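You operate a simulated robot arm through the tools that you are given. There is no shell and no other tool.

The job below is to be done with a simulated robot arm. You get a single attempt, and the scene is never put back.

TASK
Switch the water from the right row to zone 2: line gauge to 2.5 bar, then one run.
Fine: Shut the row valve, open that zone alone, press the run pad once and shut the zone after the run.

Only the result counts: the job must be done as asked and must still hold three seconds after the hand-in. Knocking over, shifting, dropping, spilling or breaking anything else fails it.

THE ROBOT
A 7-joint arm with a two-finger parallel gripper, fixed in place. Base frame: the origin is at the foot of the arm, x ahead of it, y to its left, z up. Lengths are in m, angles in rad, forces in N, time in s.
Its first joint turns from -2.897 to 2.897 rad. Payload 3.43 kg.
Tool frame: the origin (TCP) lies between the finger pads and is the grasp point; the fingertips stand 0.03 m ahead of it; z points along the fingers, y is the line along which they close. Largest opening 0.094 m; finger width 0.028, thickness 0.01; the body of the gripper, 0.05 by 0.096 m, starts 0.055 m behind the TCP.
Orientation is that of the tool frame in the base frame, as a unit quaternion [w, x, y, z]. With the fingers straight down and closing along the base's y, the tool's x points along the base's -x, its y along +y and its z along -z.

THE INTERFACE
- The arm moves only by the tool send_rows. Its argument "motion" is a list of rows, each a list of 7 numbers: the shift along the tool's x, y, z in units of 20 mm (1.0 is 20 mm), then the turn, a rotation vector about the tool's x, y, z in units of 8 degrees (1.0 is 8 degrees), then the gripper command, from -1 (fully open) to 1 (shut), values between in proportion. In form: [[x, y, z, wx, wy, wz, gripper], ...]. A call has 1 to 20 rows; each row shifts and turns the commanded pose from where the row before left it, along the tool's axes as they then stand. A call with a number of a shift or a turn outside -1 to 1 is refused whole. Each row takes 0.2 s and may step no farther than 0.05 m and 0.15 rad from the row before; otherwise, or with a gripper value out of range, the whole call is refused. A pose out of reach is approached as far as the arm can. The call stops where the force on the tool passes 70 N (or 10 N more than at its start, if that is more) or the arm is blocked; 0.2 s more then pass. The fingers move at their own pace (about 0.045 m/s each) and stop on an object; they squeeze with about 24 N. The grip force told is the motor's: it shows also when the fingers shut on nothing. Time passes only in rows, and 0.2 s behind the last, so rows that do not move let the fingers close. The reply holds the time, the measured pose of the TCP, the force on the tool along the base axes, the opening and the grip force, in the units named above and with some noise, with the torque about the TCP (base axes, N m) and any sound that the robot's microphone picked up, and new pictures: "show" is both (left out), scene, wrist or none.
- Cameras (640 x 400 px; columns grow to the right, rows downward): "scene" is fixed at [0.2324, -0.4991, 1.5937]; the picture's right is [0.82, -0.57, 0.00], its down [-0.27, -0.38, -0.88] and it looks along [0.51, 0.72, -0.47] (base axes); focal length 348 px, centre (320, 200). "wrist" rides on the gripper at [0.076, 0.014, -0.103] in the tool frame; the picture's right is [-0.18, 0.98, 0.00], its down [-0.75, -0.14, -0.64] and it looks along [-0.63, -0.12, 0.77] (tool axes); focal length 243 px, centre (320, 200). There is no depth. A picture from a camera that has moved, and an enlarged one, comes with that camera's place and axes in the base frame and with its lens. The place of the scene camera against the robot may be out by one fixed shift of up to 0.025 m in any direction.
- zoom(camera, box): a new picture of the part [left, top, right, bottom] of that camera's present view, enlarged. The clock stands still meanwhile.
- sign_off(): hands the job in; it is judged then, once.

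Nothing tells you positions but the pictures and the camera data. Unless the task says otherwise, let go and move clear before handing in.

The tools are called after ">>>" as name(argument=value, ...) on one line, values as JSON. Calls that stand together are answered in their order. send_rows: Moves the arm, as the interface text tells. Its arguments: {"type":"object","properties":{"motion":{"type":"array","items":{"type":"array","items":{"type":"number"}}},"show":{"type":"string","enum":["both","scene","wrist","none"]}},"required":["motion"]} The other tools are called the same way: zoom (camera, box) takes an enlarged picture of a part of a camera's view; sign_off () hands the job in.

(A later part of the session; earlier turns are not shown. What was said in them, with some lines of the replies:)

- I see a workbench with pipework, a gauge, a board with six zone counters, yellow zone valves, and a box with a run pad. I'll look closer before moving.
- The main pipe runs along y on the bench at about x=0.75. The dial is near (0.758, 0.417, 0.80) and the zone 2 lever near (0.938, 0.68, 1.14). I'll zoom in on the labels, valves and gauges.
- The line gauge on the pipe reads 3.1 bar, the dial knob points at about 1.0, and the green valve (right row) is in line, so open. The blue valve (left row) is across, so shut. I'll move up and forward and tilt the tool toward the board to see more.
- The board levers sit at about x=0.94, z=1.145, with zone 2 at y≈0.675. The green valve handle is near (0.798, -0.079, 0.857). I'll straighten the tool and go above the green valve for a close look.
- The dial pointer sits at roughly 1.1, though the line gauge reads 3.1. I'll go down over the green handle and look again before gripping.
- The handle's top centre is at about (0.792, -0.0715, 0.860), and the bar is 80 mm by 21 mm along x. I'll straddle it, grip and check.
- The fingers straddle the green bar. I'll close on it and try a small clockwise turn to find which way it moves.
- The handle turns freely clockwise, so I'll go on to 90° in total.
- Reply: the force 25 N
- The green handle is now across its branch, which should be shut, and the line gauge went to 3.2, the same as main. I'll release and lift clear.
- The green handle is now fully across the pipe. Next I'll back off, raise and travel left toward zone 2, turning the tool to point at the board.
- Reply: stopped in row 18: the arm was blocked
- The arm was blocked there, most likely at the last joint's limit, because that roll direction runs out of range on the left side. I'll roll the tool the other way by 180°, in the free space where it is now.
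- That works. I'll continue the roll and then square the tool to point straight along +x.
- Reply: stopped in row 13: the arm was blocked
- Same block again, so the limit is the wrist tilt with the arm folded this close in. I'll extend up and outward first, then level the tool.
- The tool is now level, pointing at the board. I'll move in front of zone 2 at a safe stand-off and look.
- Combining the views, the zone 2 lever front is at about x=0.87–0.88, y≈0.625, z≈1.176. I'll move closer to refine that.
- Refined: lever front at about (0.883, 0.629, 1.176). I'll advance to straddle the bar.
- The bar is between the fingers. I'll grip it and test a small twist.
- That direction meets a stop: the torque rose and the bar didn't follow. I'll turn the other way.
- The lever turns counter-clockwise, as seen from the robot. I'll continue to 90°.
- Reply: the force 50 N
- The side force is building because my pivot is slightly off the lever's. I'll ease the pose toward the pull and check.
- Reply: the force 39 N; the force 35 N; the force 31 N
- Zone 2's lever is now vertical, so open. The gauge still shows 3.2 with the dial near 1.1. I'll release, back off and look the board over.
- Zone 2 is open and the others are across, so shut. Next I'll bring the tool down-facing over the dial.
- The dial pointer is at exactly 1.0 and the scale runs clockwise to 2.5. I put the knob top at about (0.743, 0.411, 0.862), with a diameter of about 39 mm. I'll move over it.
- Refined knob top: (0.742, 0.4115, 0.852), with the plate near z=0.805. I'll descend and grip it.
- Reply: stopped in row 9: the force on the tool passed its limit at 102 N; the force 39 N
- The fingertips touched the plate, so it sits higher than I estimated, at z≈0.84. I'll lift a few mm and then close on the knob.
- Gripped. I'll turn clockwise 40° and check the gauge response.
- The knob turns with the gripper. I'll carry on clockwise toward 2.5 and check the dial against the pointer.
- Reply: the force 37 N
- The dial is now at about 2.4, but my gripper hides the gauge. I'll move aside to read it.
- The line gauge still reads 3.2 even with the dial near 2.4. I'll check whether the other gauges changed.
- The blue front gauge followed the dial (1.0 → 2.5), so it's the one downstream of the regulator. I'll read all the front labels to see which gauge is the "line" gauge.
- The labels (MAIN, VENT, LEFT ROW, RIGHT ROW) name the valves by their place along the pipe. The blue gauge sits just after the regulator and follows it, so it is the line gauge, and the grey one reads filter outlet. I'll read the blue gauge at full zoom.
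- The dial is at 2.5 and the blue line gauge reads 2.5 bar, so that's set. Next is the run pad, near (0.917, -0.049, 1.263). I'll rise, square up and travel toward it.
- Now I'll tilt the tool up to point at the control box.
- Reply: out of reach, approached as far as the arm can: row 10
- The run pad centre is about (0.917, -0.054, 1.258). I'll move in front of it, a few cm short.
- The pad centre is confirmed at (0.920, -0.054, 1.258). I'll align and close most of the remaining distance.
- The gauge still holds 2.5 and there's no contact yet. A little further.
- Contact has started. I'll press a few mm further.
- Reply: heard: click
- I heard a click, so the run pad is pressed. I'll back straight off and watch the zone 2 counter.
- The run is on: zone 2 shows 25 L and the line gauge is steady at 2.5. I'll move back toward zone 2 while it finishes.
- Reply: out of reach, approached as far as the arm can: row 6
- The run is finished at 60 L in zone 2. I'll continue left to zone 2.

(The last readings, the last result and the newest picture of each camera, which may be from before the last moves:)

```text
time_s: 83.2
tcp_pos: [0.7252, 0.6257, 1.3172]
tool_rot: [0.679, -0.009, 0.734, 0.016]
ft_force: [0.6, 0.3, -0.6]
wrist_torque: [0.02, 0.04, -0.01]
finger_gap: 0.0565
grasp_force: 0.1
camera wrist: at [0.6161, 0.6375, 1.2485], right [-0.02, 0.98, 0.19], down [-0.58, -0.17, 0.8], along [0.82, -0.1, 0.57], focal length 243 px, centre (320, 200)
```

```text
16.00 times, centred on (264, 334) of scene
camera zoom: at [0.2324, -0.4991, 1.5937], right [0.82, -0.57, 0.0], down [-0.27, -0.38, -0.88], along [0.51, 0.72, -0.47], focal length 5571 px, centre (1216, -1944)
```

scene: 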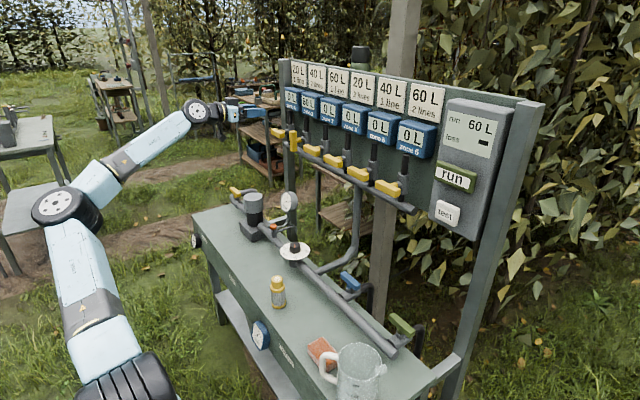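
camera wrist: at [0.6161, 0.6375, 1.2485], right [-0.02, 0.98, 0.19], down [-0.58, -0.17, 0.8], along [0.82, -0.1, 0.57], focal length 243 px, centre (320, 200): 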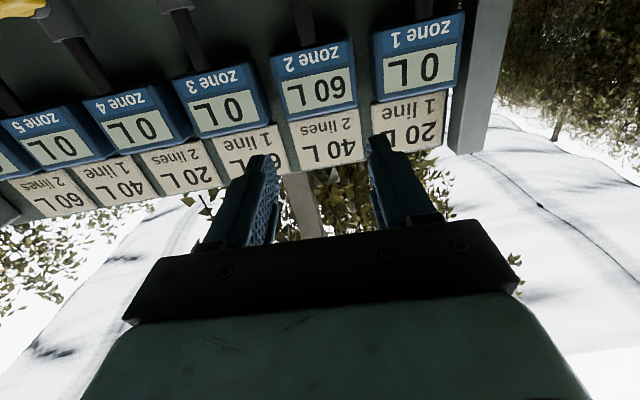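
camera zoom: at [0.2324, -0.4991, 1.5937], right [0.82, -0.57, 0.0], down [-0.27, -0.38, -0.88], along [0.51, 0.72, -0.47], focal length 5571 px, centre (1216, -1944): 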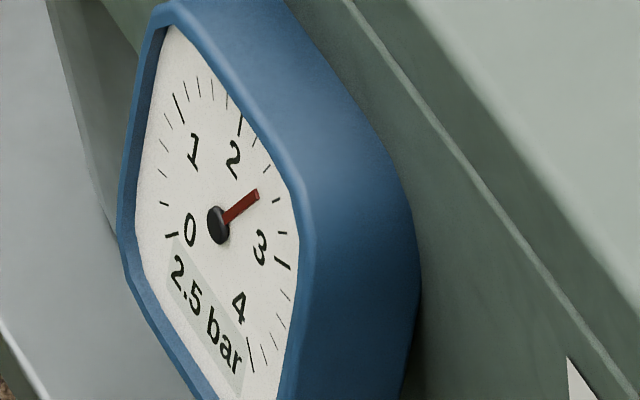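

Gauge is still 2.5, zone 2 at 60 L, zone 1 and zones 3–5 at 0. I'll square the tool and roll it 180° back to the pose used for opening.

>>> send_rows(motion=[[0, 0, 0, 0.25, -0.56, -0.07, -0.2], [0, 0, 0, 0, 0, -1, -0.2], [0, 0, 0, 0, 0, -1, -0.2], [0, 0, 0, 0, 0, -1, -0.2], [0, 0, 0, 0, 0, -1, -0.2], [0, 0, 0, 0, 0, -1, -0.2], [0, 0, 0, 0, 0, -1, -0.2], [0, 0, 0, 0, 0, -1, -0.2], [0, 0, 0, 0, 0, -1, -0.2], [0, 0, 0, 0, 0, -1, -0.2], [0, 0, 0, 0, 0, -1, -0.2], [0, 0, 0, 0, 0, -1, -0.2], [0, 0, 0, 0, 0, -1, -0.2]], show="none")

>>> send_rows(motion=[[0, 0, 0, 0, 0, -1, -0.2], [0, 0, 0, 0, 0, -1, -0.2], [0, 0, 0, 0, 0, -1, -0.2], [0, 0, 0, 0, 0, -1, -0.2], [0, 0, 0, 0, 0, -1, -0.2], [0, 0, 0, 0, 0, -1, -0.2], [0, 0, 0, 0, 0, -1, -0.2], [0, 0, 0, 0, 0, -1, -0.2], [0, 0, 0, 0, 0, -1, -0.2], [0, 0, 0, 0, 0, -1, -0.2], [0, 0, 0, 0, 0, -0.5, -0.2]])

```text
time_s: 86.0
tcp_pos: [0.7245, 0.6256, 1.3166]
tool_rot: [-0.471, 0.525, -0.473, 0.527]
ft_force: [0.8, 0.2, -0.6]
wrist_torque: [-0.02, -0.04, 0.01]
finger_gap: 0.0563
grasp_force: 0.1
```

```text
time_s: 88.4
tcp_pos: [0.7258, 0.6266, 1.3152]
tool_rot: [0.001, 0.707, 0.0, 0.707]
ft_force: [0.7, 0.9, -0.8]
wrist_torque: [-0.01, 0.01, 0.0]
finger_gap: 0.0563
grasp_force: 0.0
camera wrist: at [0.622, 0.6126, 1.3921], right [0.0, -0.98, -0.18], down [-0.64, 0.14, -0.75], along [0.77, 0.11, -0.63], focal length 243 px, centre (320, 200)
```

scene: 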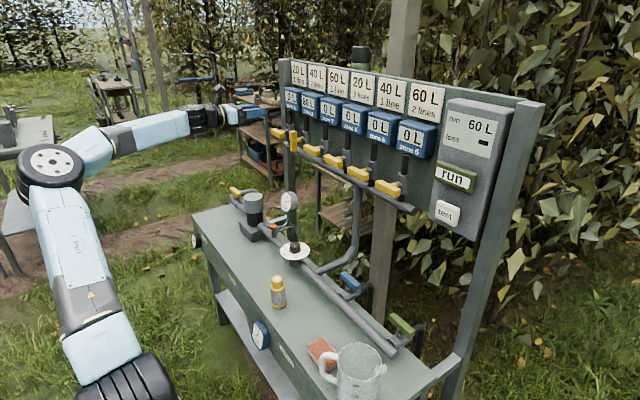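
wrist: 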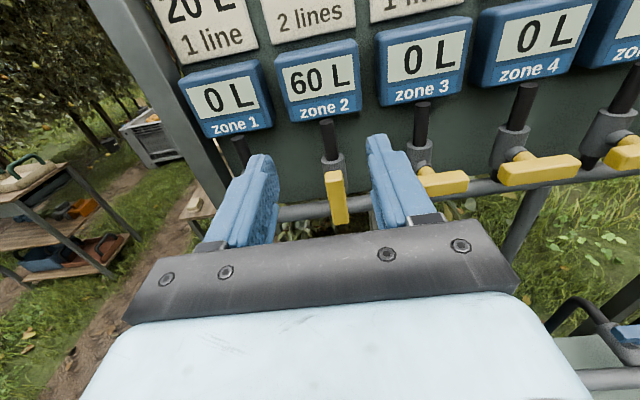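

The tool is squared. I'll lower to the lever height and come part of the way forward.

>>> send_rows(motion=[[-0.8875, 0, 0, 0, 0, 0, -0.2], [-0.8875, 0, 0, 0, 0, 0, -0.2], [-0.8875, 0, 0, 0, 0, 0, -0.2], [-0.8875, 0, 0, 0, 0, 0, -0.2], [-0.8875, 0, 0, 0, 0, 0, -0.2], [-0.8875, 0, 0, 0, 0, 0, -0.2], [-0.8875, 0, 0, 0, 0, 0, -0.2], [-0.8875, 0, 0, 0, 0, 0, -0.2], [0, 0, 0.8, 0, 0, 0, -0.2], [0, 0, 0.8, 0, 0, 0, -0.2], [0, 0, 0.8, 0, 0, 0, -0.2], [0, 0, 0.8, 0, 0, 0, -0.2], [0, 0, 0.8, 0, 0, 0, -0.2]])

>>> zoom(camera="scene", box=[240, 100, 320, 160])

```text
time_s: 91.2
tcp_pos: [0.8056, 0.6267, 1.173]
tool_rot: [0.001, 0.707, 0.0, 0.707]
ft_force: [-0.1, 0.4, -0.2]
wrist_torque: [0.0, 0.0, -0.01]
finger_gap: 0.0564
grasp_force: 0.1
camera wrist: at [0.7024, 0.6127, 1.2493], right [0.0, -0.98, -0.18], down [-0.64, 0.14, -0.75], along [0.77, 0.12, -0.63], focal length 243 px, centre (320, 200)
```

scene: 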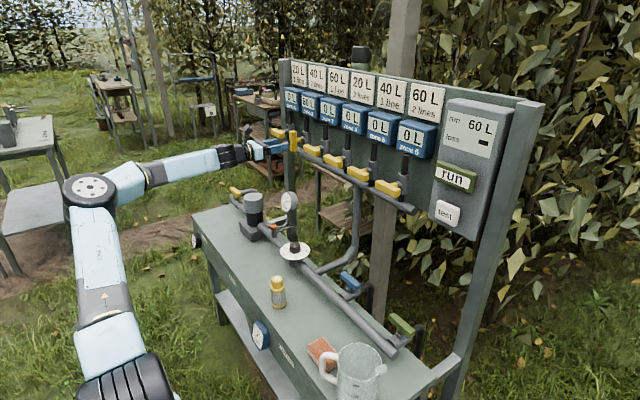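
wrist: 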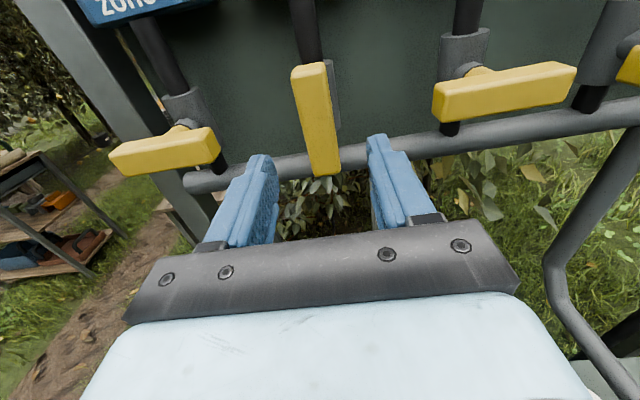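

```text
6.67 times, centred on (280, 130) of scene
camera zoom: at [0.2324, -0.4991, 1.5937], right [0.82, -0.57, 0.0], down [-0.27, -0.38, -0.88], along [0.51, 0.72, -0.47], focal length 2321 px, centre (587, 667)
```

zoom: 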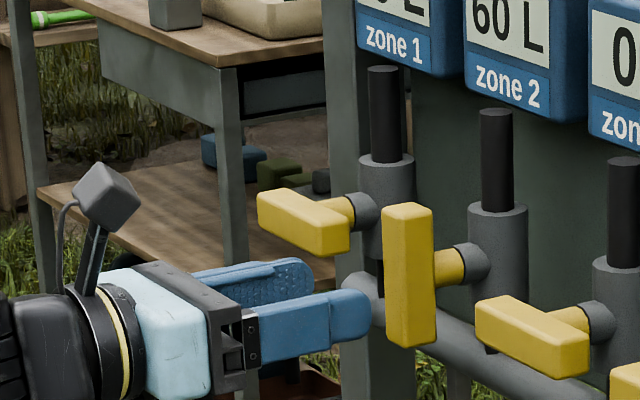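

Lined up with the vertical lever. I'll advance, grip, and start turning it back.

>>> send_rows(motion=[[0, -0.01, 0.83, 0, 0, 0, -0.2], [0, -0.01, 0.83, 0, 0, 0, -0.2], [0, -0.01, 0.83, 0, 0, 0, -0.2], [0, 0, 0.83, 0, 0, 0, -0.2], [0, 0, 0, 0, 0, 0, 1], [0, 0, 0, 0, 0, 0, 1], [0, 0, 0, 0, 0, 0, 1], [0, 0, 0, 0, 0, 0, 1]])

```text
time_s: 93.0
tcp_pos: [0.8713, 0.6264, 1.1735]
tool_rot: [0.002, 0.707, -0.002, 0.707]
ft_force: [0.3, -1.3, -1.0]
wrist_torque: [-0.04, 0.11, -0.03]
finger_gap: 0.0287
grasp_force: 45.3
camera wrist: at [0.7682, 0.6131, 1.2492], right [0.0, -0.98, -0.18], down [-0.64, 0.14, -0.75], along [0.77, 0.12, -0.63], focal length 243 px, centre (320, 200)
```

scene: 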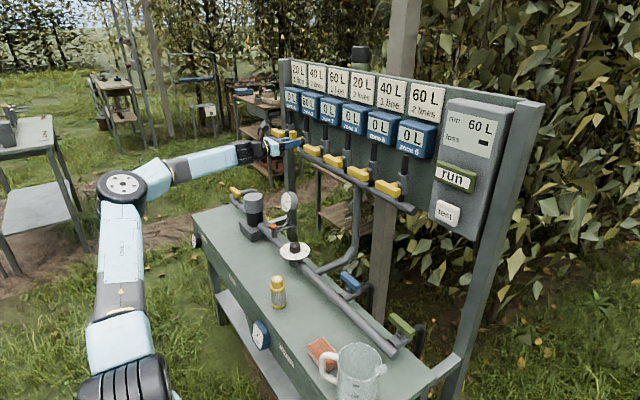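
wrist: 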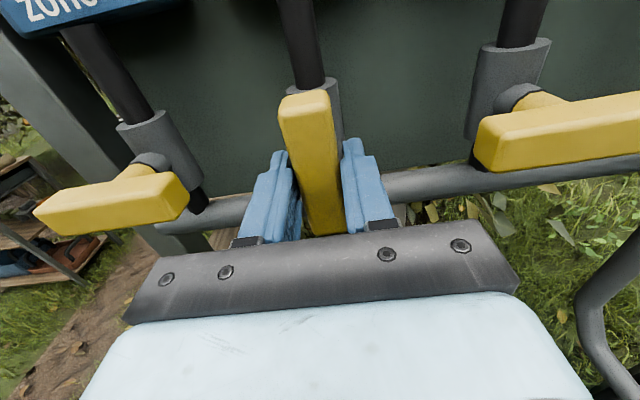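

>>> send_rows(motion=[[0, 0, 0, 0, 0, 1, 1], [0, 0, 0, 0, 0, 1, 1], [0, 0, 0, 0, 0, 1, 1], [0, 0, 0, 0, 0, 1, 1], [0, 0, 0, 0, 0, 1, 1]], show="none")

```text
time_s: 94.2
tcp_pos: [0.8709, 0.6273, 1.1733]
tool_rot: [-0.242, 0.664, -0.243, 0.665]
ft_force: [13.9, 17.9, 11.3]
wrist_torque: [-0.05, 0.52, 0.5]
finger_gap: 0.0286
grasp_force: 45.0
```

>>> send_rows(motion=[[0, 0, 0, 0, 0, 1, 1], [0, 0, 0, 0, 0, 1, 1], [0, 0, 0, 0, 0, 1, 1], [0, 0, 0, 0, 0, 1, 1], [0, 0, 0, 0, 0, 1, 1], [0, 0, 0, 0, 0, 1, 1], [0, 0, 0, 0, 0, 0.25, 1], [0, 0, 0, 0, 0, 0, 1]])

>>> zoom(camera="scene", box=[240, 100, 320, 160])

```text
time_s: 96.0
tcp_pos: [0.8706, 0.6274, 1.1751]
tool_rot: [-0.5, 0.499, -0.499, 0.501]
ft_force: [19.4, 30.5, 44.1]
wrist_torque: [-0.07, 0.06, 0.04]
finger_gap: 0.0284
grasp_force: 45.0
camera wrist: at [0.7669, 0.5514, 1.1604], right [0.0, 0.18, -0.98], down [-0.64, 0.75, 0.14], along [0.77, 0.63, 0.12], focal length 243 px, centre (320, 200)
```

scene: 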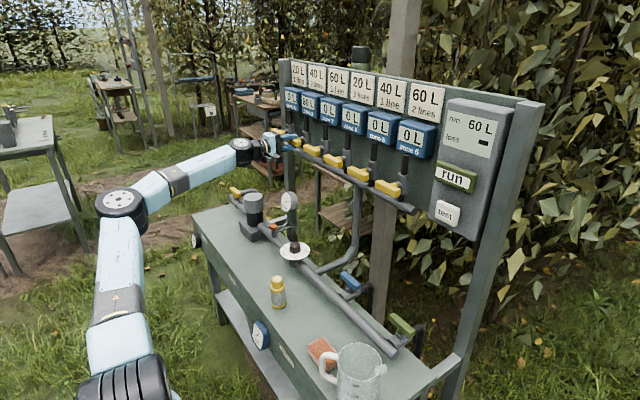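
wrist: 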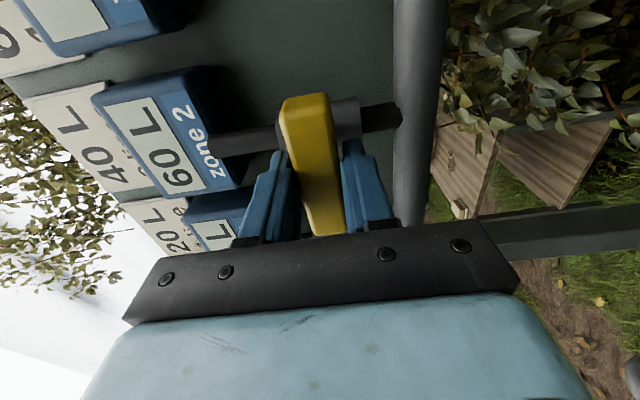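

```text
6.67 times, centred on (280, 130) of scene
camera zoom: at [0.2324, -0.4991, 1.5937], right [0.82, -0.57, 0.0], down [-0.27, -0.38, -0.88], along [0.51, 0.72, -0.47], focal length 2321 px, centre (587, 667)
```

zoom: 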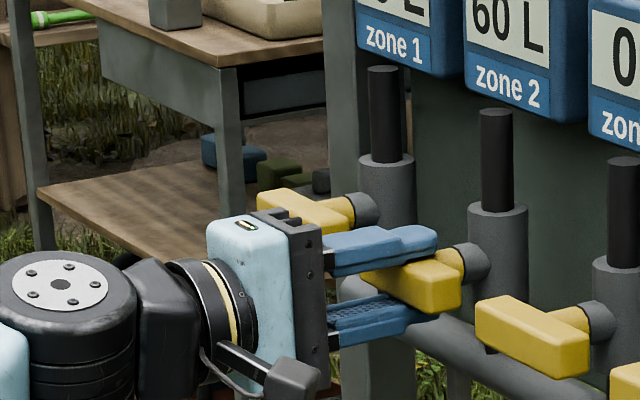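

The lever is back to horizontal. I'll nudge it to the stop, then release and back away.

>>> send_rows(motion=[[0, 0, 0, 0, 0, 0.3, 1], [0, 0, 0, 0, 0, 0, 1]], show="none")

>>> send_rows(motion=[[0, 0, 0, 0, 0, 0, -0.2], [0, 0, 0, 0, 0, 0, -0.2], [0, 0, 0, 0, 0, 0, -0.2], [0, 0, -0.5, 0, 0, 0, -0.2], [0, 0, -1, 0, 0, 0, -0.2], [0, 0, -1, 0, 0, 0, -0.2], [0, 0, -1, 0, 0, 0, -0.2], [0, 0, -1, 0, 0, 0, -0.2], [0, 0, -1, 0, 0, 0, -0.2], [0, 0, -1, 0, 0, 0, -0.2]])

>>> zoom(camera="scene", box=[250, 70, 410, 210])

>>> zoom(camera="scene", box=[252, 322, 276, 346])

>>> zoom(camera="scene", box=[330, 265, 430, 345])

```text
time_s: 96.6
tcp_pos: [0.8691, 0.627, 1.1749]
tool_rot: [0.51, -0.489, 0.51, -0.49]
ft_force: [13.5, 27.3, 45.0]
wrist_torque: [-1.32, -0.02, 0.16]
finger_gap: 0.0293
grasp_force: 45.2
```

```text
time_s: 98.8
tcp_pos: [0.7405, 0.627, 1.1746]
tool_rot: [0.509, -0.488, 0.511, -0.491]
ft_force: [1.0, 0.2, -0.5]
wrist_torque: [0.01, -0.01, 0.04]
finger_gap: 0.0561
grasp_force: 0.1
camera wrist: at [0.638, 0.5516, 1.1563], right [0.0, 0.22, -0.97], down [-0.64, 0.75, 0.17], along [0.77, 0.62, 0.14], focal length 243 px, centre (320, 200)
```

scene: 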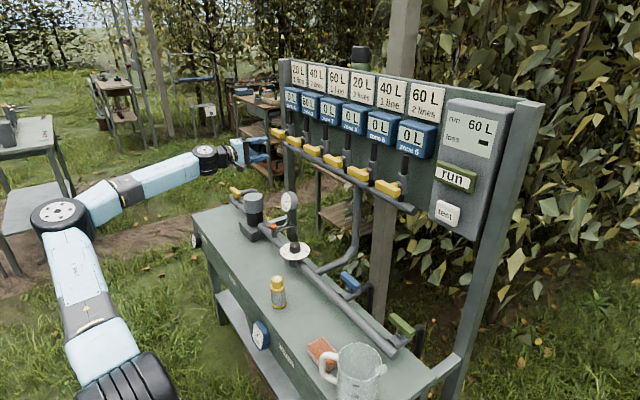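
wrist: 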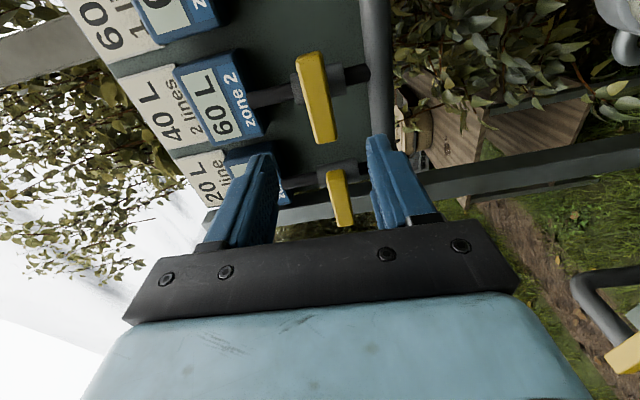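

```text
2.86 times, centred on (330, 140) of scene
camera zoom: at [0.2324, -0.4991, 1.5937], right [0.82, -0.57, 0.0], down [-0.27, -0.38, -0.88], along [0.51, 0.72, -0.47], focal length 995 px, centre (291, 371)
```

zoom: 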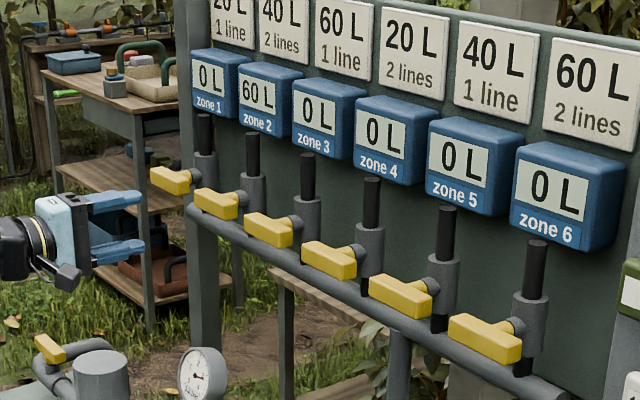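

```text
16.00 times, centred on (264, 334) of scene
camera zoom: at [0.2324, -0.4991, 1.5937], right [0.82, -0.57, 0.0], down [-0.27, -0.38, -0.88], along [0.51, 0.72, -0.47], focal length 5571 px, centre (1216, -1944)
```

zoom: 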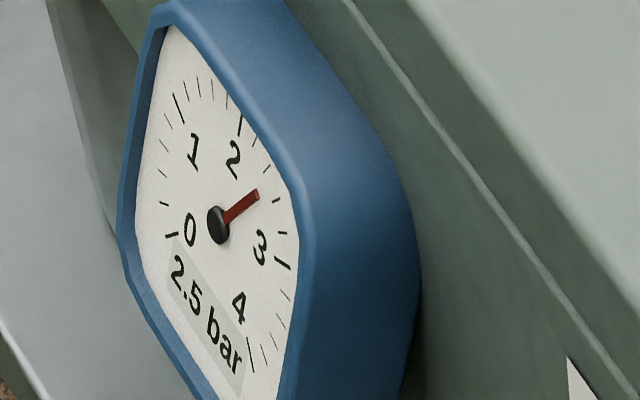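

```text
5.00 times, centred on (380, 305) of scene
camera zoom: at [0.2324, -0.4991, 1.5937], right [0.82, -0.57, 0.0], down [-0.27, -0.38, -0.88], along [0.51, 0.72, -0.47], focal length 1741 px, centre (20, -325)
```

zoom: 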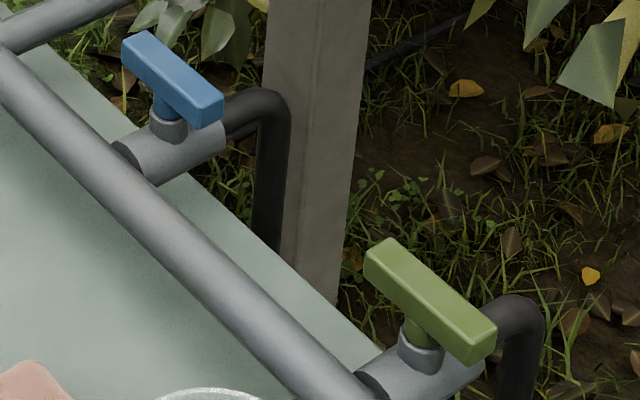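

Everything is as asked: the right-row valve is shut, zone 2 received one 60 L run and is shut again, and every other zone is shut at 0 L. The line gauge holds 2.5 bar and the gripper is clear, so I'm handing in.

>>> sign_off()

```text
The job is handed in.
```

I switched the water from the right row to zone 2, did one run at 2.5 bar, and handed the job in; no verdict has come back.

- **Row valve:** the green right-row valve is turned across its branch, which is shut.
- **Line gauge:** the regulator dial is at 2.5 and the blue gauge on the bench front reads 2.5 bar. No gauge is labelled "line", so I took this one: it sits just after the regulator and moved with the dial. The grey gauge on the pipe stayed at 3.2, the same as the main supply gauge.
- **Run:** I pressed the run pad once. Zone 2's counter stopped at 60 L and the other five zones stayed at 0 L.
- **Zone 2:** its lever is back at the shut stop, and the gripper is clear of the bench and board.

While going down on the regulator knob, the fingertips hit the dial plate with a peak of about 102 N. I saw no damage, and the dial and gauge worked normally afterwards.
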